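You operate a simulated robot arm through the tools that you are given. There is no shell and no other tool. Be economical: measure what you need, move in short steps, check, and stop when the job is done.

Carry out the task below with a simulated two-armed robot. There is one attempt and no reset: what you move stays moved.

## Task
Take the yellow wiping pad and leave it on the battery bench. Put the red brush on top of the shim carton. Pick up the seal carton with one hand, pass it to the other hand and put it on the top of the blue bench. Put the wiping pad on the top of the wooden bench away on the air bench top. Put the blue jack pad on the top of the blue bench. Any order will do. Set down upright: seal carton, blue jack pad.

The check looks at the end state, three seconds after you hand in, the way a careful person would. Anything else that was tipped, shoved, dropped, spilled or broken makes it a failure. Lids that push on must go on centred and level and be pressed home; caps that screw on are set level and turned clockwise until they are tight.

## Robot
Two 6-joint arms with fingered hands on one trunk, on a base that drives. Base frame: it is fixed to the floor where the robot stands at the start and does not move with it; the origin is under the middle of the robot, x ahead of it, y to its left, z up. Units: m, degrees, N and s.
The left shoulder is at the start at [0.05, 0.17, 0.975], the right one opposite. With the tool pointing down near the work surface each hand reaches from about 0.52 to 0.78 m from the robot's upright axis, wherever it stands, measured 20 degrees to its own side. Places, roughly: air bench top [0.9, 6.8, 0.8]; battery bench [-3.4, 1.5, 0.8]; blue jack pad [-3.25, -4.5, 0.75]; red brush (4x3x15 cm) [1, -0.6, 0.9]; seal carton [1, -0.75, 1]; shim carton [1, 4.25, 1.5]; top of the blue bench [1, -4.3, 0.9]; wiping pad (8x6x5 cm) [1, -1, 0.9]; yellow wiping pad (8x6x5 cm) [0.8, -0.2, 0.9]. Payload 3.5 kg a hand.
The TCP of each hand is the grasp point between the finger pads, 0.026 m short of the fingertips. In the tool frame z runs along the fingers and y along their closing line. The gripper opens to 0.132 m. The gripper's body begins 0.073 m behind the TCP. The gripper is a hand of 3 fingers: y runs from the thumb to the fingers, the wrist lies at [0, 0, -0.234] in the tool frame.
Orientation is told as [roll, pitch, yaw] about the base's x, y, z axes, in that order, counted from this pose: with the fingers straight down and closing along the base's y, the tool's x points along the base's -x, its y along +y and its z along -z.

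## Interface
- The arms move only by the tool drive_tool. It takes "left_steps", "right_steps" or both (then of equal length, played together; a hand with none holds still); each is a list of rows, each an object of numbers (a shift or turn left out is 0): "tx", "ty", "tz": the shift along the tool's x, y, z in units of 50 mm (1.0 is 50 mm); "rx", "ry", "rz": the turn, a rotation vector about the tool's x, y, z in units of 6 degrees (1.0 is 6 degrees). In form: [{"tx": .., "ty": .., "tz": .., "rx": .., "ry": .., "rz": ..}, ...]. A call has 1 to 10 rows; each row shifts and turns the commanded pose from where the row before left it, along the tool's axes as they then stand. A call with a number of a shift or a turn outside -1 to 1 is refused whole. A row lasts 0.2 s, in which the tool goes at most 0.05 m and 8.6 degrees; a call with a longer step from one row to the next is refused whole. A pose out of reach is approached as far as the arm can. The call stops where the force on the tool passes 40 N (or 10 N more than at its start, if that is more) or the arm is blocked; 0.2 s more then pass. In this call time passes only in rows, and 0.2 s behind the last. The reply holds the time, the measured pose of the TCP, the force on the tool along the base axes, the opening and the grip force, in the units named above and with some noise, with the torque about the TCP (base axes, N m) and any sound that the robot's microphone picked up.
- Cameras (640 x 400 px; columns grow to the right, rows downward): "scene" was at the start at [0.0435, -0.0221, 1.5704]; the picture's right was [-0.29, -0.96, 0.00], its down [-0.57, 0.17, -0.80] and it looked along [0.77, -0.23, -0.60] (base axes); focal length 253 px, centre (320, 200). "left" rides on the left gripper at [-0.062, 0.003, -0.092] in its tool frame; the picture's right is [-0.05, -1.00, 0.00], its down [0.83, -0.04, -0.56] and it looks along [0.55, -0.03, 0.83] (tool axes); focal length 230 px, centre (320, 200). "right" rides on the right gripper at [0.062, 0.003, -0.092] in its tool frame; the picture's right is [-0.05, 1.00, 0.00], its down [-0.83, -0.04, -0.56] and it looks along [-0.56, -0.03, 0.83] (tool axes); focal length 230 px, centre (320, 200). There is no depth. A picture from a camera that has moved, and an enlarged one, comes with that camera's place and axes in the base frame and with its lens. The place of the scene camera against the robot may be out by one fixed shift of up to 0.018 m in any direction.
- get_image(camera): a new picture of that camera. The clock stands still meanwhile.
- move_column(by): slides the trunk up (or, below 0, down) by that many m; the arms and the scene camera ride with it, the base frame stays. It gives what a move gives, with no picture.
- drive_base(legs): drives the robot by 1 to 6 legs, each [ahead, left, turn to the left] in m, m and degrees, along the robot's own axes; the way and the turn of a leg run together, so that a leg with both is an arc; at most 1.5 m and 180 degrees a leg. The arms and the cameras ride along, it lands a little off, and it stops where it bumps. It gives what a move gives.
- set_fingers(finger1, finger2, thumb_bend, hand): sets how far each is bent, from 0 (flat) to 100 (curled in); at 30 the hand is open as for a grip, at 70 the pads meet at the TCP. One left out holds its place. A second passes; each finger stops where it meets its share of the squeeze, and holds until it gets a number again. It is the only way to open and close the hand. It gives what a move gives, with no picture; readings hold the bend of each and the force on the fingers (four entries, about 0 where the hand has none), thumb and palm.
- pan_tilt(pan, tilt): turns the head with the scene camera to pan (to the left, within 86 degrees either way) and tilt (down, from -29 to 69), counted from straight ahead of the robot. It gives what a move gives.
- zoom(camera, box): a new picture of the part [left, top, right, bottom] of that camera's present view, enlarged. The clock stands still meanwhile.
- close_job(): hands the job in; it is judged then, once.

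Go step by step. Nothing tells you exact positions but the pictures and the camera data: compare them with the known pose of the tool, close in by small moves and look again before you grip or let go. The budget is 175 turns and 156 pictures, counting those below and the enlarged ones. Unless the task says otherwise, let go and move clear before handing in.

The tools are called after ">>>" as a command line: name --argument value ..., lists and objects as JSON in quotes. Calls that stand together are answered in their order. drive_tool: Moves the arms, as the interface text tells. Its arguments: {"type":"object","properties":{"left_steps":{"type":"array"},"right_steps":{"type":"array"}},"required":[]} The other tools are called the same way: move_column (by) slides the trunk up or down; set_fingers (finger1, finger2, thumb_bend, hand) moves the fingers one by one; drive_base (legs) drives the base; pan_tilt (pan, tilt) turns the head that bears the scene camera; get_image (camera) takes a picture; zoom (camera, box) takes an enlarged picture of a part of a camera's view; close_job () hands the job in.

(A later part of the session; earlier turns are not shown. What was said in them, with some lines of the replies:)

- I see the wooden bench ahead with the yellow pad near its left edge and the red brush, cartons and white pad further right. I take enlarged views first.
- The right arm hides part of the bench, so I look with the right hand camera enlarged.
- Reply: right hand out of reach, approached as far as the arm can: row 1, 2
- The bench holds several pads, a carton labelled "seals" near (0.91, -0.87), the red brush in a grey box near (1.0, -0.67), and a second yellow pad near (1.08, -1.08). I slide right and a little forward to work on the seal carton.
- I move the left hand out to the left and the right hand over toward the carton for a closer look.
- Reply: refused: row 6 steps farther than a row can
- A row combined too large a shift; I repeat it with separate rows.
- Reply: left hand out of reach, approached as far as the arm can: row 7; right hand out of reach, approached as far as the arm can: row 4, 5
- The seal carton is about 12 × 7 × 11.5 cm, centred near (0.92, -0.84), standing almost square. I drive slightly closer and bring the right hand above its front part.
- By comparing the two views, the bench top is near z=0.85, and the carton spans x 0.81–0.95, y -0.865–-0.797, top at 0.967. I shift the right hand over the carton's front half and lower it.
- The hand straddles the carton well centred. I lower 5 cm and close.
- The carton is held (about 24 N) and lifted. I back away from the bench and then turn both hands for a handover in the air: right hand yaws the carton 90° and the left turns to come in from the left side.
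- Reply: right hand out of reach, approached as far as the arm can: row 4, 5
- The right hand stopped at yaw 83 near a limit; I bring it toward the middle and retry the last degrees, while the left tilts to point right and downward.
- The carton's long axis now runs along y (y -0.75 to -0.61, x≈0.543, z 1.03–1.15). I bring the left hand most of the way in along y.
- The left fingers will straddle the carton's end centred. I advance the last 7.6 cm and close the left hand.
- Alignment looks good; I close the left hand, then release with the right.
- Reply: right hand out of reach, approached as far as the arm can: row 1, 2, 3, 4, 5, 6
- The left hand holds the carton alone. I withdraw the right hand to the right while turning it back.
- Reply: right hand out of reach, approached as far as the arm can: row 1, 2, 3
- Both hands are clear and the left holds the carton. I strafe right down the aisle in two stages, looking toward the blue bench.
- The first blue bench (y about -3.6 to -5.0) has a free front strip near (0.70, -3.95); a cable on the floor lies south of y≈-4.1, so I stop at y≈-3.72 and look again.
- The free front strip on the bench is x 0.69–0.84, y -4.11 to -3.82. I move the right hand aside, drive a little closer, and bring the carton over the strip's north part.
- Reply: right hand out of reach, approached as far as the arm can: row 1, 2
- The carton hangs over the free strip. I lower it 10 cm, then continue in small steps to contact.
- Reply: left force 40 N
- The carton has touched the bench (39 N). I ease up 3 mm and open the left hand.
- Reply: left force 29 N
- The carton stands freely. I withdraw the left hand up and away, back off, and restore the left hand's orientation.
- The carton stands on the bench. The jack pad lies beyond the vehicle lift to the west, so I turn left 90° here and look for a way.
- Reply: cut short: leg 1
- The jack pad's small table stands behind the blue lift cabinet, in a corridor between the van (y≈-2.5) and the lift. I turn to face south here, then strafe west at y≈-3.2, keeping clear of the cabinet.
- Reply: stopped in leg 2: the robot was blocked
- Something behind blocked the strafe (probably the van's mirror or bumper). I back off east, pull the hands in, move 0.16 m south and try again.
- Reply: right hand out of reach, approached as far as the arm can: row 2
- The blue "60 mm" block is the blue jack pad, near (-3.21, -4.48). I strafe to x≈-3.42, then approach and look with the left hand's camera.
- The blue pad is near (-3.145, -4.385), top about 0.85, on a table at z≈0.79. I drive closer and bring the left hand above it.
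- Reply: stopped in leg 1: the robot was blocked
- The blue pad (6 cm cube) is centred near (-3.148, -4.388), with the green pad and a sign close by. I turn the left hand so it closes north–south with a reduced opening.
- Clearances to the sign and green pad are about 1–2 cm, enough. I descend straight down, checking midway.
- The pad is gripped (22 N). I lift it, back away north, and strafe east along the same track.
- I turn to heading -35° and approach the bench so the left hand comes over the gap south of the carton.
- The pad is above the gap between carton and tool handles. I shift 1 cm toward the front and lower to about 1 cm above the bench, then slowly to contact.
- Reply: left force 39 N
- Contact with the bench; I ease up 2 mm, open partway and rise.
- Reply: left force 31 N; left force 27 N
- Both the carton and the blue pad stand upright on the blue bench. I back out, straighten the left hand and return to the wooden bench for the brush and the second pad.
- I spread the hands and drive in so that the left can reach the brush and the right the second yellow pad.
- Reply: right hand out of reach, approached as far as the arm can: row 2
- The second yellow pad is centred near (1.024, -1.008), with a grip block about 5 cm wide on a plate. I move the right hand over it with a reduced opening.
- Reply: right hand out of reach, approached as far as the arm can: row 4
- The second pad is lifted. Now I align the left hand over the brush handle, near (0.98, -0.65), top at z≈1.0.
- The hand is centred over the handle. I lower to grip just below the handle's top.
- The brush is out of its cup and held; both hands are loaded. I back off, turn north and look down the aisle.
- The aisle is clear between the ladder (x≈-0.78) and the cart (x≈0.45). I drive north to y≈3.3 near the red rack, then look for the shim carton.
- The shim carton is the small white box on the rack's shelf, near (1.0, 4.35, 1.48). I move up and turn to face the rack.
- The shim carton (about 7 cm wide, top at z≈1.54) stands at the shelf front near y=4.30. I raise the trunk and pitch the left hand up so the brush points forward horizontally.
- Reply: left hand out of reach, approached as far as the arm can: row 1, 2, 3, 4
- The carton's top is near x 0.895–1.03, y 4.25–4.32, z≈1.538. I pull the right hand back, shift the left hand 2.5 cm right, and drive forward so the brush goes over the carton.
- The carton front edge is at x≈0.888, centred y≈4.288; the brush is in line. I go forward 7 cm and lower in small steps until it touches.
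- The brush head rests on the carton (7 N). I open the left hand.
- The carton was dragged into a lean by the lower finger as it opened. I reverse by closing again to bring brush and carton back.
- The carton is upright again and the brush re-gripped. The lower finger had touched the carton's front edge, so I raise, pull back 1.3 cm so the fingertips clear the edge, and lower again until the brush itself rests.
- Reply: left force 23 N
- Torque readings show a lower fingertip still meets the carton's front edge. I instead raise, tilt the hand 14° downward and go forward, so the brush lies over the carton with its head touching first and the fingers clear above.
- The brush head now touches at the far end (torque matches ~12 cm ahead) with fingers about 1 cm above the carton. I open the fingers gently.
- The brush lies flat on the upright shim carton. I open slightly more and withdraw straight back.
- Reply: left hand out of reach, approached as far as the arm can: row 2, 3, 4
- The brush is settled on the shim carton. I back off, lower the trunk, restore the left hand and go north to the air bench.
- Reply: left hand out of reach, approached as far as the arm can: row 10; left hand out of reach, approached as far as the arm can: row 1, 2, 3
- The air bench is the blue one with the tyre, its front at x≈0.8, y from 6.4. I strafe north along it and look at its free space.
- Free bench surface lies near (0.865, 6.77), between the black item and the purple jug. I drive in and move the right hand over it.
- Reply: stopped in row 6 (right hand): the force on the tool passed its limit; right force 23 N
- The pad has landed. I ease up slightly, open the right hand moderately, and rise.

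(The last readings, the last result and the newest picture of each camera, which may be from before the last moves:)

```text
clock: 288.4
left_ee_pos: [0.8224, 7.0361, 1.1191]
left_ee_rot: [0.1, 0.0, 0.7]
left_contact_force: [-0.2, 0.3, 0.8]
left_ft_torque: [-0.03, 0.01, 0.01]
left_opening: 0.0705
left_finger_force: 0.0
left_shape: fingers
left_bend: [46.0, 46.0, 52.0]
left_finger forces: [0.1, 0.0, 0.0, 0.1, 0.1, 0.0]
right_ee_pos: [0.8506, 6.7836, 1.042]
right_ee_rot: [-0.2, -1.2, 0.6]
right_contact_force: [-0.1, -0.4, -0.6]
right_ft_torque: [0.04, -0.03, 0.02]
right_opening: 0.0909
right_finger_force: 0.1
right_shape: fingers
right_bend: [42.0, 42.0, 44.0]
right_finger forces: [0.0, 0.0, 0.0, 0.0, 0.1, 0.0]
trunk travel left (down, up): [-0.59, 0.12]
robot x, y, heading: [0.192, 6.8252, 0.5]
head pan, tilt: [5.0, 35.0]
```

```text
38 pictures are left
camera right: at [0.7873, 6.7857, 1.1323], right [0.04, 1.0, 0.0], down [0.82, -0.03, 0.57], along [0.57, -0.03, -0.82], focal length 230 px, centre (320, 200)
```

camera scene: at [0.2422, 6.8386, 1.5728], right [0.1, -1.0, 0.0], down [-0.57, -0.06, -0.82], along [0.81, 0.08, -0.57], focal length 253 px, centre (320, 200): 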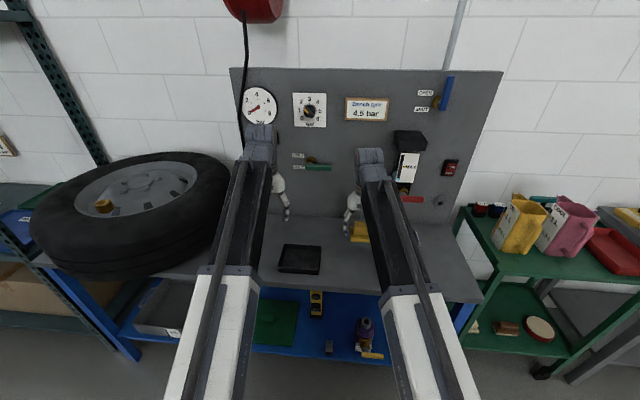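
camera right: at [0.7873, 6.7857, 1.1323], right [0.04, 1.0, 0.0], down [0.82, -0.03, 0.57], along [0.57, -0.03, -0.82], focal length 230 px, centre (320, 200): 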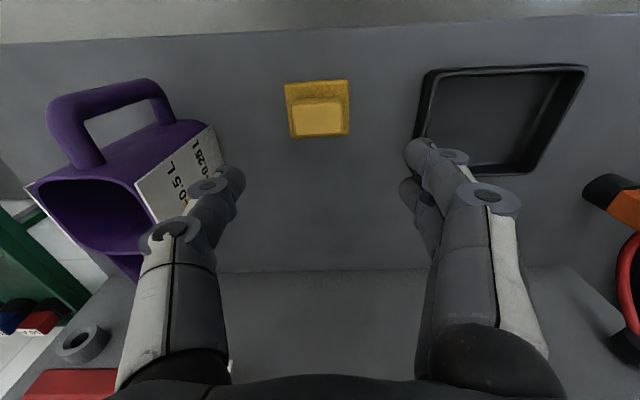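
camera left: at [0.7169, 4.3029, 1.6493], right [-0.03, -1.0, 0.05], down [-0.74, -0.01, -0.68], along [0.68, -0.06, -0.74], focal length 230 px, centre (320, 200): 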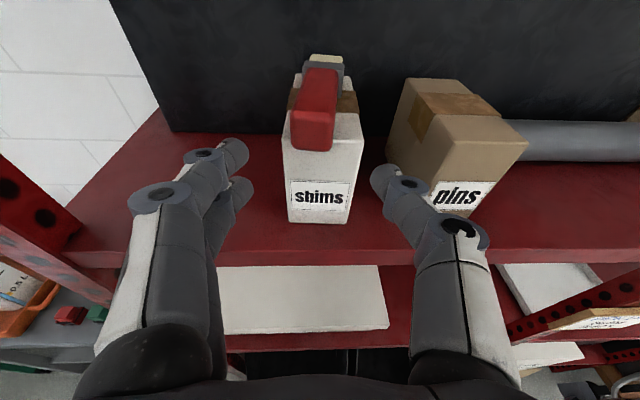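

The wiping pad lies on the air bench. I back off, turn south and return toward the wooden bench for the first yellow pad.

>>> drive_base --legs '[[-0.42, 0, 0], [0, 0, -90.5], [1.4, 0, 0], [1.4, 0, 0], [1.3, 0.05, 0]]'

>>> drive_base --legs '[[1.2, 0, 0], [1.2, 0, 0]]'

>>> pan_tilt --pan -80 --tilt 20

>>> get_image --camera "scene"

```text
clock: 314.2
left_ee_pos: [0.0629, 2.0909, 1.1188]
left_ee_rot: [0.0, -0.1, -88.8]
left_contact_force: [-0.1, -0.5, 0.2]
left_ft_torque: [-0.02, 0.0, -0.02]
left_opening: 0.0702
left_finger_force: 0.1
left_shape: fingers
left_bend: [46.0, 46.0, 52.0]
left_finger forces: [0.0, 0.0, 0.0, 0.0, 0.1, 0.1]
right_ee_pos: [-0.1924, 2.0599, 1.0408]
right_ee_rot: [-0.3, -1.3, -88.9]
right_contact_force: [-0.3, 0.1, 1.0]
right_ft_torque: [0.01, -0.03, 0.01]
right_opening: 0.0909
right_finger_force: 0.1
right_shape: fingers
right_bend: [42.0, 42.0, 44.0]
right_finger forces: [0.1, 0.1, 0.0, 0.1, 0.0, 0.1]
trunk travel left (down, up): [-0.59, 0.12]
robot x, y, heading: [-0.1525, 2.7156, -88.9]
head pan, tilt: [5.0, 35.0]
```

```text
clock: 326.0
left_ee_pos: [0.1686, -0.3132, 1.1195]
left_ee_rot: [0.1, 0.0, -86.8]
left_contact_force: [0.3, 0.0, 0.5]
left_ft_torque: [-0.01, -0.03, 0.01]
left_opening: 0.0703
left_finger_force: 0.0
left_shape: fingers
left_bend: [46.0, 46.0, 52.0]
left_finger forces: [0.0, 0.0, 0.1, 0.0, 0.1, 0.0]
right_ee_pos: [-0.0849, -0.3542, 1.0405]
right_ee_rot: [-0.1, -1.3, -86.8]
right_contact_force: [-0.3, 0.2, -0.1]
right_ft_torque: [0.0, 0.01, -0.01]
right_opening: 0.0908
right_finger_force: 0.0
right_shape: fingers
right_bend: [42.0, 42.0, 44.0]
right_finger forces: [0.0, 0.0, 0.1, 0.0, 0.0, 0.0]
trunk travel left (down, up): [-0.59, 0.12]
robot x, y, heading: [-0.0691, 0.3051, -86.7]
head pan, tilt: [5.0, 35.0]
```

```text
clock: 327.6
left_ee_pos: [0.1674, -0.312, 1.1193]
left_ee_rot: [0.0, 0.1, -86.8]
left_contact_force: [0.5, 0.2, 0.5]
left_ft_torque: [-0.01, 0.0, 0.01]
left_opening: 0.0704
left_finger_force: 0.2
left_shape: fingers
left_bend: [46.0, 46.0, 52.0]
left_finger forces: [0.1, 0.0, 0.0, 0.0, 0.0, 0.0]
right_ee_pos: [-0.0854, -0.3534, 1.0413]
right_ee_rot: [-0.3, -1.3, -86.7]
right_contact_force: [-0.5, -0.4, -0.6]
right_ft_torque: [0.0, 0.04, -0.02]
right_opening: 0.0912
right_finger_force: 0.0
right_shape: fingers
right_bend: [42.0, 42.0, 44.0]
right_finger forces: [0.1, 0.1, 0.1, 0.0, 0.1, 0.0]
trunk travel left (down, up): [-0.59, 0.12]
robot x, y, heading: [-0.0703, 0.3071, -86.8]
head pan, tilt: [-80.0, 20.0]
```

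```text
37 pictures are left
camera scene: at [-0.1616, 0.3262, 1.5967], right [-0.23, 0.97, 0.0], down [0.33, 0.08, -0.94], along [-0.91, -0.21, -0.34], focal length 253 px, centre (320, 200)
```

scene: 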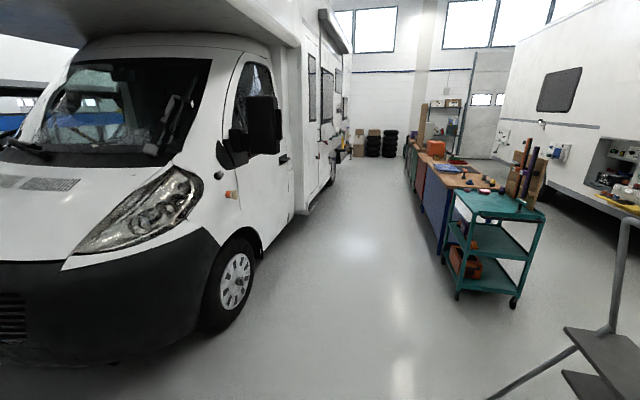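

>>> zoom --camera "scene" --box '[390, 100, 570, 300]'

```text
2.00 times, centred on (480, 200) of scene
camera zoom: at [-0.1616, 0.3262, 1.5967], right [-0.23, 0.97, 0.0], down [0.33, 0.08, -0.94], along [-0.91, -0.21, -0.34], focal length 507 px, centre (0, 200)
```

zoom: 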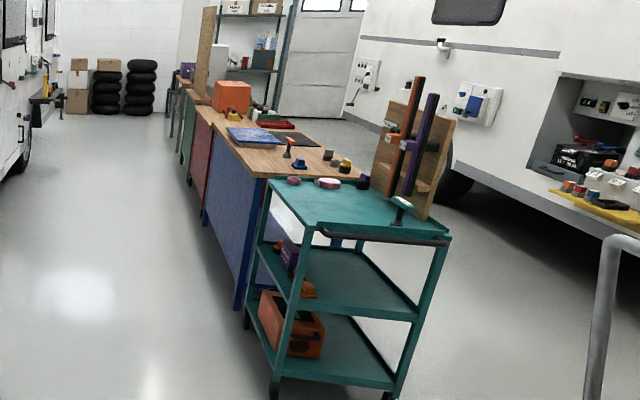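

The battery bench (wood top, blue front) is to the west near (-3.4, 1.5). First I fetch the yellow pad with the left hand.

>>> drive_base --legs '[[0.72, 0, 0], [0, 0, 86.8], [0.2, 0, 0]]'

>>> pan_tilt --pan 10 --tilt 50

>>> get_image --camera "scene"

>>> get_image --camera "left"

```text
clock: 336.2
left_ee_pos: [0.8059, -0.2307, 1.1191]
left_ee_rot: [0.1, 0.1, -2.6]
left_contact_force: [0.2, 0.3, 0.5]
left_ft_torque: [0.03, 0.0, -0.02]
left_opening: 0.0707
left_finger_force: 0.1
left_shape: fingers
left_bend: [46.0, 46.0, 52.0]
left_finger forces: [0.0, 0.1, 0.0, 0.0, 0.0, 0.0]
right_ee_pos: [0.8194, -0.4847, 1.0414]
right_ee_rot: [-0.1, -1.2, -2.7]
right_contact_force: [0.1, 0.1, -0.8]
right_ft_torque: [0.01, 0.06, 0.01]
right_opening: 0.0908
right_finger_force: 0.1
right_shape: fingers
right_bend: [42.0, 42.0, 44.0]
right_finger forces: [0.1, 0.0, 0.0, 0.0, 0.0, 0.1]
trunk travel left (down, up): [-0.59, 0.12]
robot x, y, heading: [0.1625, -0.3999, -2.7]
head pan, tilt: [-80.0, 20.0]
```

```text
clock: 337.9
left_ee_pos: [0.8041, -0.2298, 1.1195]
left_ee_rot: [0.1, 0.0, -2.7]
left_contact_force: [0.0, -0.1, -0.4]
left_ft_torque: [-0.05, 0.02, -0.01]
left_opening: 0.0704
left_finger_force: 0.1
left_shape: fingers
left_bend: [46.0, 46.0, 52.0]
left_finger forces: [0.0, 0.0, 0.1, 0.0, 0.0, 0.0]
right_ee_pos: [0.819, -0.4843, 1.0409]
right_ee_rot: [-0.2, -1.3, -2.6]
right_contact_force: [0.0, 0.2, 0.2]
right_ft_torque: [0.01, 0.01, -0.02]
right_opening: 0.0907
right_finger_force: 0.1
right_shape: fingers
right_bend: [42.0, 42.0, 44.0]
right_finger forces: [0.1, 0.1, 0.1, 0.0, 0.0, 0.0]
trunk travel left (down, up): [-0.59, 0.12]
robot x, y, heading: [0.1629, -0.4008, -3.0]
head pan, tilt: [10.0, 50.0]
```

```text
35 pictures are left
camera scene: at [0.2022, -0.3868, 1.5511], right [0.13, -0.99, 0.0], down [-0.76, -0.1, -0.64], along [0.64, 0.08, -0.77], focal length 253 px, centre (320, 200)
```

scene: 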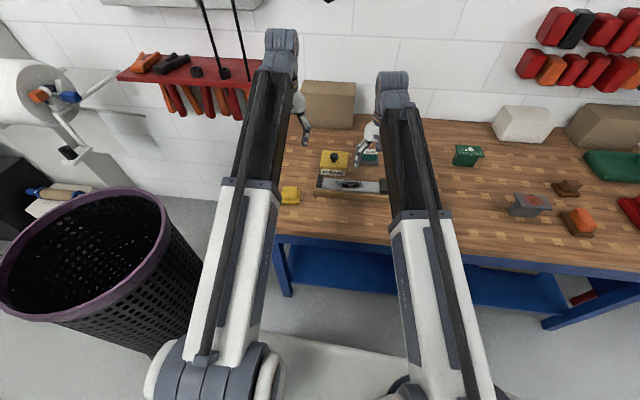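

```text
34 pictures are left
camera left: at [0.8668, -0.2295, 1.2114], right [0.01, -1.0, 0.0], down [-0.83, -0.01, 0.56], along [-0.56, 0.0, -0.83], focal length 230 px, centre (320, 200)
```

left: 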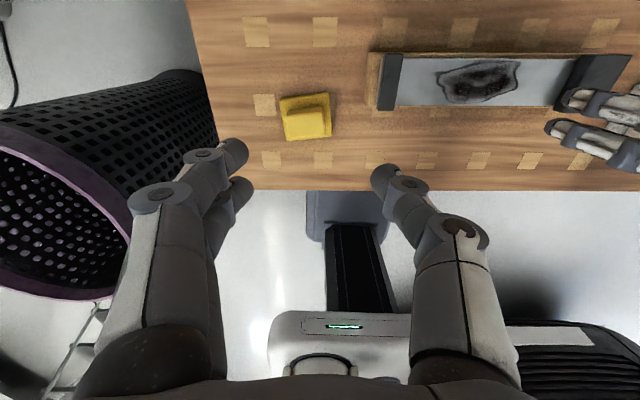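

The yellow pad is at about (0.781, -0.212), turned ~6°. I align the left hand and descend partway to check.

>>> set_fingers --hand "left" --finger1 43 --finger2 43 --thumb_bend 43

>>> drive_tool --left_steps '[{"tx": 0.46, "ty": 0.36}, {"rz": -0.7}, {"rz": -0.7}, {"tz": 0.9}, {"tz": 0.9}, {"tz": 0.9}, {"tz": 0.8}]'

>>> get_image --camera "left"

```text
clock: 338.9
left_ee_pos: [0.8035, -0.2296, 1.1185]
left_ee_rot: [0.1, 0.0, -2.8]
left_contact_force: [0.4, -0.6, -0.6]
left_ft_torque: [-0.01, 0.0, 0.0]
left_opening: 0.091
left_finger_force: 0.0
left_shape: fingers
left_bend: [43.0, 43.0, 43.0]
left_finger forces: [0.1, 0.0, 0.0, 0.0, 0.0, 0.0]
right_ee_pos: [0.8187, -0.4844, 1.0408]
right_ee_rot: [-0.2, -1.3, -2.7]
right_contact_force: [-0.1, -1.1, -0.7]
right_ft_torque: [-0.02, 0.03, 0.0]
right_opening: 0.0911
right_finger_force: 0.0
right_shape: fingers
right_bend: [42.0, 42.0, 44.0]
right_finger forces: [0.0, 0.0, 0.0, 0.0, 0.0, 0.1]
trunk travel left (down, up): [-0.59, 0.12]
robot x, y, heading: [0.1643, -0.4039, -2.5]
head pan, tilt: [10.0, 50.0]
```

```text
clock: 340.5
left_ee_pos: [0.7819, -0.2101, 0.9443]
left_ee_rot: [0.1, 0.0, 5.7]
left_contact_force: [0.2, -0.8, -0.8]
left_ft_torque: [-0.03, 0.0, -0.01]
left_opening: 0.0912
left_finger_force: 0.0
left_shape: fingers
left_bend: [43.0, 43.0, 43.0]
left_finger forces: [0.0, 0.1, 0.1, 0.0, 0.0, 0.1]
right_ee_pos: [0.8187, -0.4842, 1.0405]
right_ee_rot: [-0.2, -1.3, -2.6]
right_contact_force: [0.5, 0.1, -0.3]
right_ft_torque: [-0.03, 0.02, -0.01]
right_opening: 0.0907
right_finger_force: 0.2
right_shape: fingers
right_bend: [42.0, 42.0, 44.0]
right_finger forces: [0.0, 0.0, 0.1, 0.0, 0.0, 0.0]
trunk travel left (down, up): [-0.59, 0.12]
robot x, y, heading: [0.1632, -0.402, -2.7]
head pan, tilt: [10.0, 50.0]
```

```text
33 pictures are left
camera left: at [0.8431, -0.201, 1.0361], right [0.15, -0.99, 0.0], down [-0.82, -0.13, 0.56], along [-0.55, -0.08, -0.83], focal length 230 px, centre (320, 200)
```

left: 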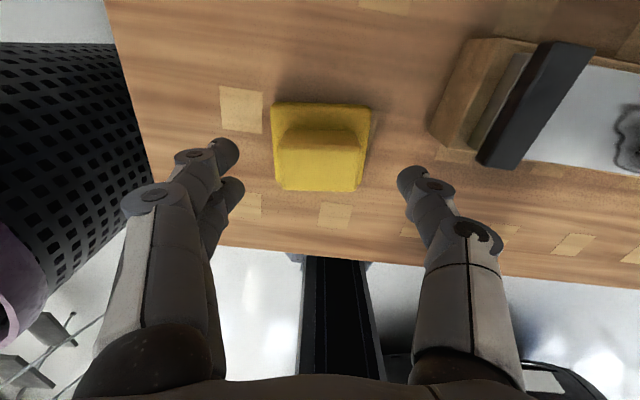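

>>> drive_tool --left_steps '[{"tz": 0.5}, {"tz": 0.44}]'

>>> set_fingers --hand "left" --finger1 75 --finger2 75 --thumb_bend 75

>>> drive_tool --left_steps '[{"tz": -0.6}, {"tz": -0.9}, {"tz": -0.9}, {"tz": -0.9}]'

>>> drive_base --legs '[[-0.3, 0, 0]]'

>>> get_image --camera "left"

```text
clock: 341.1
left_ee_pos: [0.7833, -0.2093, 0.897]
left_ee_rot: [0.0, 0.0, 5.7]
left_contact_force: [-1.3, 0.9, 1.0]
left_ft_torque: [0.02, -0.03, 0.02]
left_opening: 0.0911
left_finger_force: 0.1
left_shape: fingers
left_bend: [43.0, 43.0, 43.0]
left_finger forces: [0.0, 0.1, 0.0, 0.0, 0.1, 0.0]
right_ee_pos: [0.8182, -0.4857, 1.0407]
right_ee_rot: [-0.3, -1.3, -2.6]
right_contact_force: [-0.3, 0.3, -1.2]
right_ft_torque: [0.0, 0.01, -0.03]
right_opening: 0.091
right_finger_force: 0.0
right_shape: fingers
right_bend: [42.0, 42.0, 44.0]
right_finger forces: [0.0, 0.0, 0.0, 0.0, 0.1, 0.0]
trunk travel left (down, up): [-0.59, 0.12]
robot x, y, heading: [0.1654, -0.3998, -2.6]
head pan, tilt: [10.0, 50.0]
```

```text
clock: 342.1
left_ee_pos: [0.7835, -0.2077, 0.8958]
left_ee_rot: [0.1, 0.0, 5.7]
left_contact_force: [-0.3, -0.4, 0.1]
left_ft_torque: [0.01, 0.0, 0.0]
left_opening: 0.0669
left_finger_force: 22.2
left_shape: fingers
left_bend: [52.0, 52.0, 55.0]
left_finger forces: [10.9, 11.0, 0.0, 0.1, 21.9, 0.1]
right_ee_pos: [0.8176, -0.4846, 1.0422]
right_ee_rot: [-0.2, -1.3, -2.5]
right_contact_force: [0.3, 0.9, 0.0]
right_ft_torque: [-0.02, 0.0, 0.0]
right_opening: 0.091
right_finger_force: 0.1
right_shape: fingers
right_bend: [42.0, 42.0, 44.0]
right_finger forces: [0.1, 0.0, 0.1, 0.0, 0.0, 0.0]
trunk travel left (down, up): [-0.59, 0.12]
robot x, y, heading: [0.1647, -0.4025, -2.7]
head pan, tilt: [10.0, 50.0]
```

```text
clock: 343.1
left_ee_pos: [0.7826, -0.2094, 1.0623]
left_ee_rot: [0.1, 0.1, 5.7]
left_contact_force: [-0.3, 0.4, -2.0]
left_ft_torque: [0.0, -0.04, -0.02]
left_opening: 0.0667
left_finger_force: 21.6
left_shape: fingers
left_bend: [52.0, 52.0, 55.0]
left_finger forces: [10.9, 10.9, 0.1, 0.1, 21.9, 0.0]
right_ee_pos: [0.8187, -0.4841, 1.0413]
right_ee_rot: [-0.2, -1.3, -2.6]
right_contact_force: [-0.5, -0.3, -0.4]
right_ft_torque: [-0.03, 0.03, -0.02]
right_opening: 0.091
right_finger_force: 0.1
right_shape: fingers
right_bend: [42.0, 42.0, 44.0]
right_finger forces: [0.1, 0.1, 0.1, 0.0, 0.0, 0.1]
trunk travel left (down, up): [-0.59, 0.12]
robot x, y, heading: [0.1623, -0.4034, -2.8]
head pan, tilt: [10.0, 50.0]
```

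```text
clock: 345.1
left_ee_pos: [0.4871, -0.191, 1.0604]
left_ee_rot: [0.2, 0.0, 6.2]
left_contact_force: [-0.3, -0.9, -0.5]
left_ft_torque: [0.02, 0.02, 0.03]
left_opening: 0.0669
left_finger_force: 22.3
left_shape: fingers
left_bend: [52.0, 52.0, 55.0]
left_finger forces: [11.1, 10.9, 0.0, 0.1, 21.9, 0.1]
right_ee_pos: [0.5248, -0.4662, 1.0412]
right_ee_rot: [-0.2, -1.3, -2.1]
right_contact_force: [0.4, 0.3, 0.1]
right_ft_torque: [0.02, -0.01, 0.0]
right_opening: 0.0909
right_finger_force: 0.0
right_shape: fingers
right_bend: [42.0, 42.0, 44.0]
right_finger forces: [0.0, 0.1, 0.0, 0.0, 0.0, 0.1]
trunk travel left (down, up): [-0.59, 0.12]
robot x, y, heading: [-0.1287, -0.3867, -1.9]
head pan, tilt: [10.0, 50.0]
```

```text
32 pictures are left
camera left: at [0.5479, -0.1818, 1.1536], right [0.16, -0.99, 0.0], down [-0.82, -0.13, 0.56], along [-0.55, -0.09, -0.83], focal length 230 px, centre (320, 200)
```

left: 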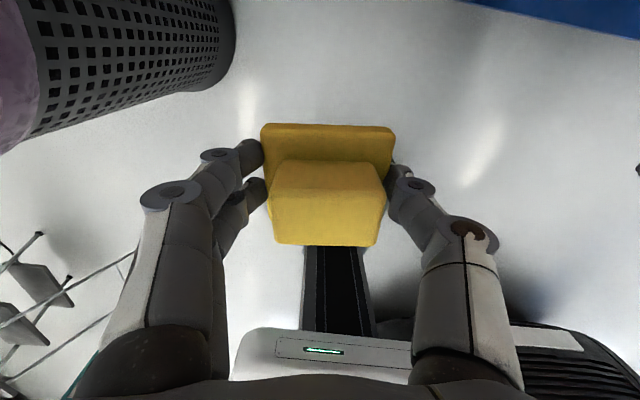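

The pad is held. I turn north and strafe west between the van and the carts toward the battery bench.

>>> drive_base --legs '[[0, 0, 91.9], [0.25, 0, 0], [0, 1.4, 0], [0, 1.4, 0]]'

>>> pan_tilt --pan 10 --tilt 30

>>> get_image --camera "scene"

```text
clock: 364.1
left_ee_pos: [-3.1713, 0.4811, 1.0607]
left_ee_rot: [0.1, 0.0, 98.3]
left_contact_force: [0.1, 0.1, -1.2]
left_ft_torque: [0.01, 0.0, -0.01]
left_opening: 0.0669
left_finger_force: 21.8
left_shape: fingers
left_bend: [52.0, 52.0, 55.0]
left_finger forces: [11.0, 10.9, 0.0, 0.1, 21.8, 0.0]
right_ee_pos: [-2.8996, 0.5275, 1.041]
right_ee_rot: [-0.3, -1.4, 89.8]
right_contact_force: [-0.6, -0.3, -0.8]
right_ft_torque: [-0.01, 0.01, -0.02]
right_opening: 0.0908
right_finger_force: 0.1
right_shape: fingers
right_bend: [42.0, 42.0, 44.0]
right_finger forces: [0.1, 0.1, 0.1, 0.0, 0.0, 0.1]
trunk travel left (down, up): [-0.59, 0.12]
robot x, y, heading: [-2.9539, -0.1256, 89.7]
head pan, tilt: [10.0, 50.0]
```

```text
clock: 364.9
left_ee_pos: [-3.1738, 0.4809, 1.0604]
left_ee_rot: [0.1, 0.1, 98.1]
left_contact_force: [-0.4, -0.1, -0.9]
left_ft_torque: [0.01, 0.01, 0.02]
left_opening: 0.0669
left_finger_force: 22.0
left_shape: fingers
left_bend: [52.0, 52.0, 55.0]
left_finger forces: [10.9, 10.9, 0.0, 0.1, 21.8, 0.0]
right_ee_pos: [-2.8989, 0.5286, 1.0414]
right_ee_rot: [-0.2, -1.3, 89.8]
right_contact_force: [-0.2, -0.4, -0.8]
right_ft_torque: [0.02, 0.05, -0.02]
right_opening: 0.0912
right_finger_force: 0.0
right_shape: fingers
right_bend: [42.0, 42.0, 44.0]
right_finger forces: [0.1, 0.1, 0.1, 0.0, 0.0, 0.0]
trunk travel left (down, up): [-0.59, 0.12]
robot x, y, heading: [-2.955, -0.1289, 89.8]
head pan, tilt: [10.0, 30.0]
```

```text
31 pictures are left
camera scene: at [-2.9688, -0.0752, 1.5806], right [0.99, 0.17, 0.0], down [0.09, -0.49, -0.87], along [-0.15, 0.85, -0.5], focal length 253 px, centre (320, 200)
```

scene: 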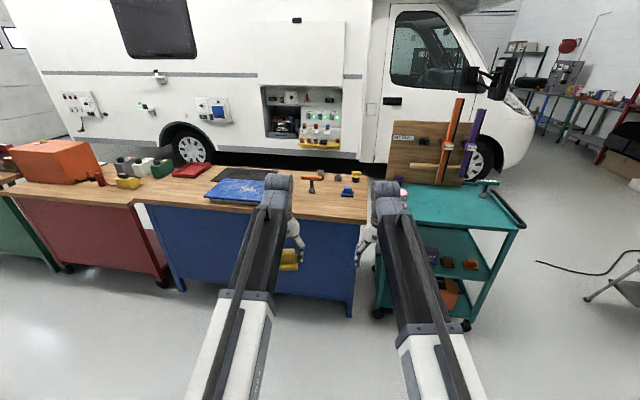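

>>> zoom --camera "scene" --box '[120, 140, 400, 260]'

```text
2.29 times, centred on (260, 200) of scene
camera zoom: at [-2.9688, -0.0752, 1.5806], right [0.99, 0.17, 0.0], down [0.09, -0.49, -0.87], along [-0.15, 0.85, -0.5], focal length 579 px, centre (457, 200)
```

zoom: 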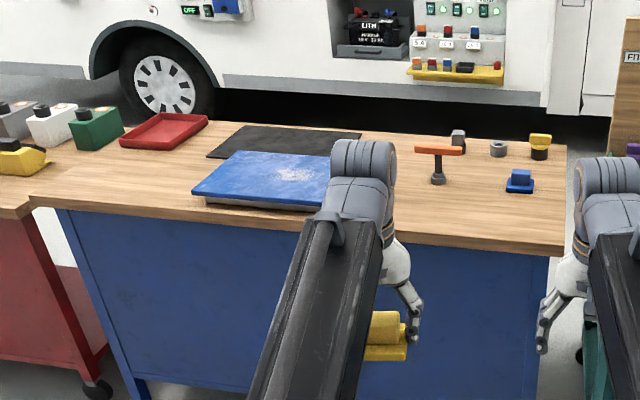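

The battery bench is the blue-fronted one (x -4.2 to -2.9, front y≈1.0); the spot near (-3.17, 1.09) is free. I pull the right hand in and drive up.

>>> drive_tool --right_steps '[{"tx": 0.8}, {"tx": 0.8}, {"tx": 0.5}]'

>>> drive_base --legs '[[0.61, 0, 0]]'

>>> get_image --camera "left"

>>> get_image --camera "scene"

```text
clock: 365.7
left_ee_pos: [-3.1728, 0.4803, 1.0619]
left_ee_rot: [0.1, 0.0, 98.2]
left_contact_force: [-0.6, 0.0, -0.2]
left_ft_torque: [0.02, -0.01, 0.0]
left_opening: 0.0668
left_finger_force: 21.6
left_shape: fingers
left_bend: [52.0, 52.0, 55.0]
left_finger forces: [10.9, 10.8, 0.1, 0.0, 21.8, 0.0]
right_ee_pos: [-2.8995, 0.4234, 1.0376]
right_ee_rot: [-0.2, -1.4, 89.9]
right_contact_force: [0.0, 0.2, -0.9]
right_ft_torque: [-0.03, -0.01, 0.04]
right_opening: 0.091
right_finger_force: 0.0
right_shape: fingers
right_bend: [42.0, 42.0, 44.0]
right_finger forces: [0.1, 0.0, 0.0, 0.0, 0.0, 0.0]
trunk travel left (down, up): [-0.59, 0.12]
robot x, y, heading: [-2.9544, -0.1283, 89.8]
head pan, tilt: [10.0, 30.0]
```

```text
clock: 369.2
left_ee_pos: [-3.1685, 1.0926, 1.0605]
left_ee_rot: [0.1, 0.1, 98.2]
left_contact_force: [-0.1, 0.7, -0.8]
left_ft_torque: [0.02, -0.02, 0.01]
left_opening: 0.067
left_finger_force: 21.2
left_shape: fingers
left_bend: [52.0, 52.0, 55.0]
left_finger forces: [10.9, 10.9, 0.0, 0.0, 21.8, 0.0]
right_ee_pos: [-2.8978, 1.0359, 1.0377]
right_ee_rot: [-0.2, -1.3, 89.8]
right_contact_force: [-0.1, 0.5, -0.5]
right_ft_torque: [0.03, -0.01, -0.03]
right_opening: 0.0911
right_finger_force: 0.0
right_shape: fingers
right_bend: [42.0, 42.0, 44.0]
right_finger forces: [0.1, 0.1, 0.1, 0.0, 0.1, 0.0]
trunk travel left (down, up): [-0.59, 0.12]
robot x, y, heading: [-2.9539, 0.4828, 89.7]
head pan, tilt: [10.0, 30.0]
```

```text
29 pictures are left
camera left: at [-3.1803, 1.1535, 1.1531], right [0.98, 0.19, 0.0], down [0.16, -0.82, 0.56], along [0.11, -0.55, -0.83], focal length 230 px, centre (320, 200)
```

left: 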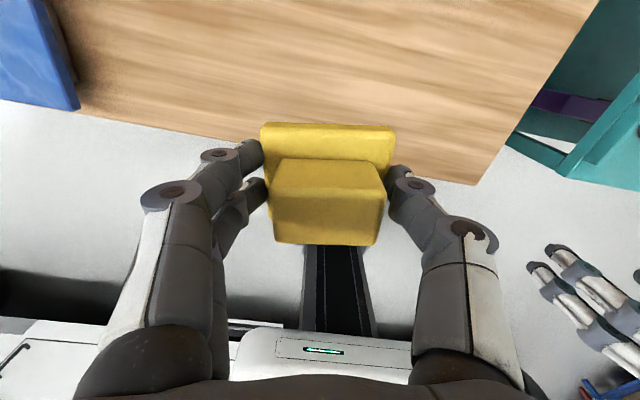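

```text
28 pictures are left
camera scene: at [-2.9665, 0.5376, 1.5806], right [0.99, 0.17, 0.0], down [0.08, -0.49, -0.87], along [-0.15, 0.85, -0.5], focal length 253 px, centre (320, 200)
```

scene: 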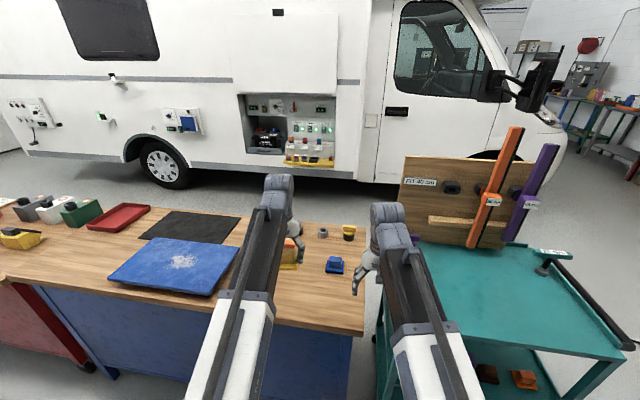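

The bench front edge is at y≈1.03; I shift 3 cm further in and lower to contact.

>>> drive_tool --left_steps '[{"tx": -0.6, "ty": -0.3}, {"tz": 0.9}, {"tz": 0.9}, {"tz": 0.8}]'

>>> get_image --camera "left"

>>> drive_tool --left_steps '[{"tz": 0.15}, {"tz": 0.1}, {"tz": 0.08}, {"tz": 0.08}, {"tz": 0.08}, {"tz": 0.08}, {"tz": 0.08}, {"tz": 0.08}, {"tz": 0.08}, {"tz": 0.08}]'

```text
clock: 370.2
left_ee_pos: [-3.1607, 1.1263, 0.9309]
left_ee_rot: [0.1, 0.0, 98.2]
left_contact_force: [0.5, 0.1, -0.5]
left_ft_torque: [0.01, -0.01, -0.01]
left_opening: 0.067
left_finger_force: 21.4
left_shape: fingers
left_bend: [52.0, 52.0, 55.0]
left_finger forces: [10.9, 10.9, 0.1, 0.0, 21.9, 0.1]
right_ee_pos: [-2.8977, 1.0362, 1.0396]
right_ee_rot: [-0.2, -1.4, 89.8]
right_contact_force: [0.4, 0.3, 0.7]
right_ft_torque: [-0.01, -0.02, 0.01]
right_opening: 0.091
right_finger_force: 0.1
right_shape: fingers
right_bend: [42.0, 42.0, 44.0]
right_finger forces: [0.0, 0.0, 0.0, 0.0, 0.0, 0.0]
trunk travel left (down, up): [-0.59, 0.12]
robot x, y, heading: [-2.9481, 0.4838, 89.7]
head pan, tilt: [10.0, 30.0]
```

```text
27 pictures are left
camera left: at [-3.1717, 1.1856, 1.023], right [0.98, 0.19, 0.0], down [0.16, -0.82, 0.56], along [0.11, -0.55, -0.83], focal length 230 px, centre (320, 200)
```

left: 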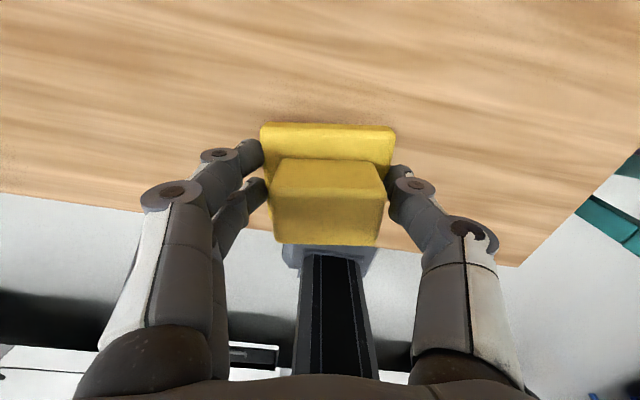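

```text
clock: 372.4
left_ee_pos: [-3.1592, 1.125, 0.886]
left_ee_rot: [0.1, -0.1, 98.2]
left_contact_force: [0.3, -0.4, 0.0]
left_ft_torque: [-0.02, 0.0, 0.03]
left_opening: 0.067
left_finger_force: 21.6
left_shape: fingers
left_bend: [52.0, 52.0, 55.0]
left_finger forces: [10.9, 10.9, 0.0, 0.0, 21.8, 0.0]
right_ee_pos: [-2.8965, 1.0371, 1.038]
right_ee_rot: [-0.2, -1.3, 89.9]
right_contact_force: [0.4, 0.6, -0.4]
right_ft_torque: [0.0, 0.02, 0.03]
right_opening: 0.0907
right_finger_force: 0.0
right_shape: fingers
right_bend: [42.0, 42.0, 44.0]
right_finger forces: [0.0, 0.0, 0.0, 0.0, 0.1, 0.1]
trunk travel left (down, up): [-0.59, 0.12]
robot x, y, heading: [-2.9528, 0.4859, 90.0]
head pan, tilt: [10.0, 30.0]
```

>>> drive_tool --left_steps '[{"tz": 0.08}, {"tz": 0.08}, {"tz": 0.08}, {"tz": 0.08}, {"tz": 0.08}, {"tz": 0.08}, {"tz": 0.08}, {"tz": 0.08}, {"tz": 0.08}, {"tz": 0.08}]'

>>> get_image --camera "left"

```text
clock: 373.1
left_ee_pos: [-3.1583, 1.1239, 0.8826]
left_ee_rot: [0.3, -0.5, 98.3]
left_contact_force: [-0.4, -3.3, 22.1]
left_ft_torque: [-0.07, 0.01, 0.0]
left_opening: 0.0667
left_finger_force: 23.5
left_shape: fingers
left_bend: [53.0, 54.0, 56.0]
left_finger forces: [12.1, 11.9, 0.0, 0.0, 22.9, 0.0]
right_ee_pos: [-2.8972, 1.0351, 1.0401]
right_ee_rot: [-0.1, -1.4, 89.8]
right_contact_force: [-0.6, -0.1, -0.3]
right_ft_torque: [0.0, 0.01, 0.0]
right_opening: 0.0909
right_finger_force: 0.1
right_shape: fingers
right_bend: [42.0, 42.0, 44.0]
right_finger forces: [0.0, 0.0, 0.1, 0.0, 0.0, 0.1]
trunk travel left (down, up): [-0.59, 0.12]
robot x, y, heading: [-2.9502, 0.4895, 89.6]
head pan, tilt: [10.0, 30.0]
stopped in row 3 (left hand): the force on the tool passed its limit (the readings are from after the stop); the commanded pose is now the measured one
```

```text
26 pictures are left
camera left: at [-3.1701, 1.1842, 0.9757], right [0.98, 0.2, 0.0], down [0.16, -0.82, 0.55], along [0.1, -0.54, -0.84], focal length 230 px, centre (320, 200)
```

left: 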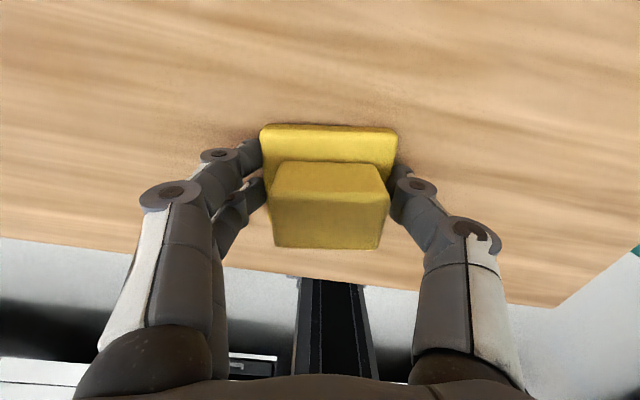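

The pad has landed on the battery bench. I open the left hand, rise and back away.

>>> set_fingers --hand "left" --finger1 42 --finger2 42 --thumb_bend 42

>>> drive_tool --left_steps '[{"tz": -0.5}, {"tz": -0.9}, {"tz": -0.9}, {"tz": -0.9}, {"tz": -0.5}]'

>>> drive_base --legs '[[-0.5, 0, 0]]'

>>> get_image --camera "scene"

```text
clock: 374.1
left_ee_pos: [-3.1575, 1.1254, 0.8817]
left_ee_rot: [0.2, -0.5, 98.2]
left_contact_force: [6.4, 4.1, 27.7]
left_ft_torque: [-0.44, 1.0, -0.02]
left_opening: 0.0946
left_finger_force: 13.6
left_shape: fingers
left_bend: [42.0, 52.0, 42.0]
left_finger forces: [0.0, 26.9, 0.0, 0.0, 0.2, 0.0]
right_ee_pos: [-2.896, 1.0354, 1.0398]
right_ee_rot: [-0.3, -1.2, 89.8]
right_contact_force: [-0.6, -0.2, 0.5]
right_ft_torque: [-0.01, 0.02, 0.01]
right_opening: 0.0912
right_finger_force: 0.0
right_shape: fingers
right_bend: [42.0, 42.0, 44.0]
right_finger forces: [0.0, 0.0, 0.1, 0.0, 0.0, 0.0]
trunk travel left (down, up): [-0.59, 0.12]
robot x, y, heading: [-2.9466, 0.4828, 89.9]
head pan, tilt: [10.0, 30.0]
```

```text
clock: 375.3
left_ee_pos: [-3.157, 1.1247, 1.0655]
left_ee_rot: [0.1, -0.3, 98.2]
left_contact_force: [-0.1, 0.4, 0.0]
left_ft_torque: [0.03, 0.0, 0.01]
left_opening: 0.0942
left_finger_force: 0.1
left_shape: fingers
left_bend: [42.0, 42.0, 42.0]
left_finger forces: [0.0, 0.0, 0.0, 0.0, 0.1, 0.0]
right_ee_pos: [-2.8977, 1.0357, 1.0378]
right_ee_rot: [-0.2, -1.3, 89.9]
right_contact_force: [0.9, 0.2, -0.2]
right_ft_torque: [-0.02, 0.02, 0.0]
right_opening: 0.0909
right_finger_force: 0.0
right_shape: fingers
right_bend: [42.0, 42.0, 44.0]
right_finger forces: [0.0, 0.0, 0.0, 0.0, 0.0, 0.1]
trunk travel left (down, up): [-0.59, 0.12]
robot x, y, heading: [-2.9505, 0.4839, 90.1]
head pan, tilt: [10.0, 30.0]
```

```text
clock: 378.3
left_ee_pos: [-3.1612, 0.6147, 1.0652]
left_ee_rot: [0.3, -0.3, 98.5]
left_contact_force: [-0.9, 0.2, 0.2]
left_ft_torque: [-0.03, 0.0, -0.01]
left_opening: 0.0945
left_finger_force: 0.1
left_shape: fingers
left_bend: [42.0, 42.0, 42.0]
left_finger forces: [0.0, 0.0, 0.0, 0.0, 0.0, 0.0]
right_ee_pos: [-2.9004, 0.5277, 1.0381]
right_ee_rot: [-0.2, -1.3, 90.0]
right_contact_force: [0.1, 0.8, -0.1]
right_ft_torque: [0.02, 0.0, 0.03]
right_opening: 0.0909
right_finger_force: 0.1
right_shape: fingers
right_bend: [42.0, 42.0, 44.0]
right_finger forces: [0.0, 0.1, 0.0, 0.0, 0.0, 0.0]
trunk travel left (down, up): [-0.59, 0.12]
robot x, y, heading: [-2.9512, -0.0234, 90.0]
head pan, tilt: [10.0, 30.0]
```

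```text
25 pictures are left
camera scene: at [-2.9677, 0.0278, 1.5807], right [0.98, 0.17, 0.0], down [0.09, -0.49, -0.87], along [-0.15, 0.85, -0.5], focal length 253 px, centre (320, 200)
```

scene: 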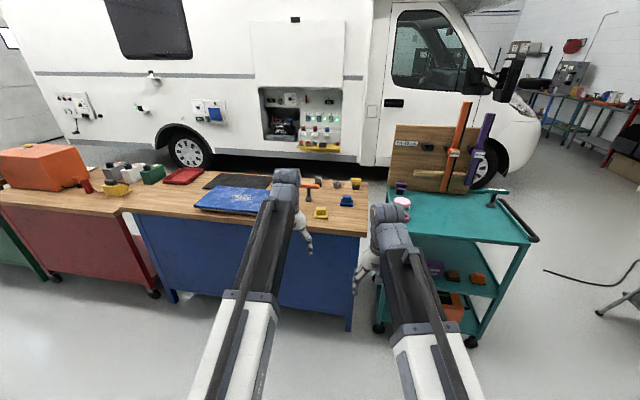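

The yellow pad rests upright on the battery bench, and both hands are empty and clear. All five placements are done, so I hand in.

>>> close_job

```text
The job is handed in.
```

All five items are placed and the job is handed in. I saw each one in place by camera after letting go, but I don't know the result of the check.

- **Yellow wiping pad:** it is on the battery bench, which I took to be the blue-fronted one near (-3.4, 1.5).
- **Red brush:** it lies flat on top of the shim carton. On the first release a finger dragged the carton into a lean. I brought it back upright and set the brush down again; the carton stood straight afterwards.
- **Seal carton:** the right hand picked it up, passed it to the left in mid-air, and it stands upright on the blue bench.
- **Other wiping pad:** it is on the air bench top. I took it to be the second yellow pad near (1, -1), which was closest to the listed place.
- **Blue jack pad:** it stands upright on the blue bench, beside the seal carton.

The base was blocked twice: once beside the van while strafing west, and once at the jack pad's table. Nothing visible had moved at the table. I did not look at the van again, or at anything behind the robot there.
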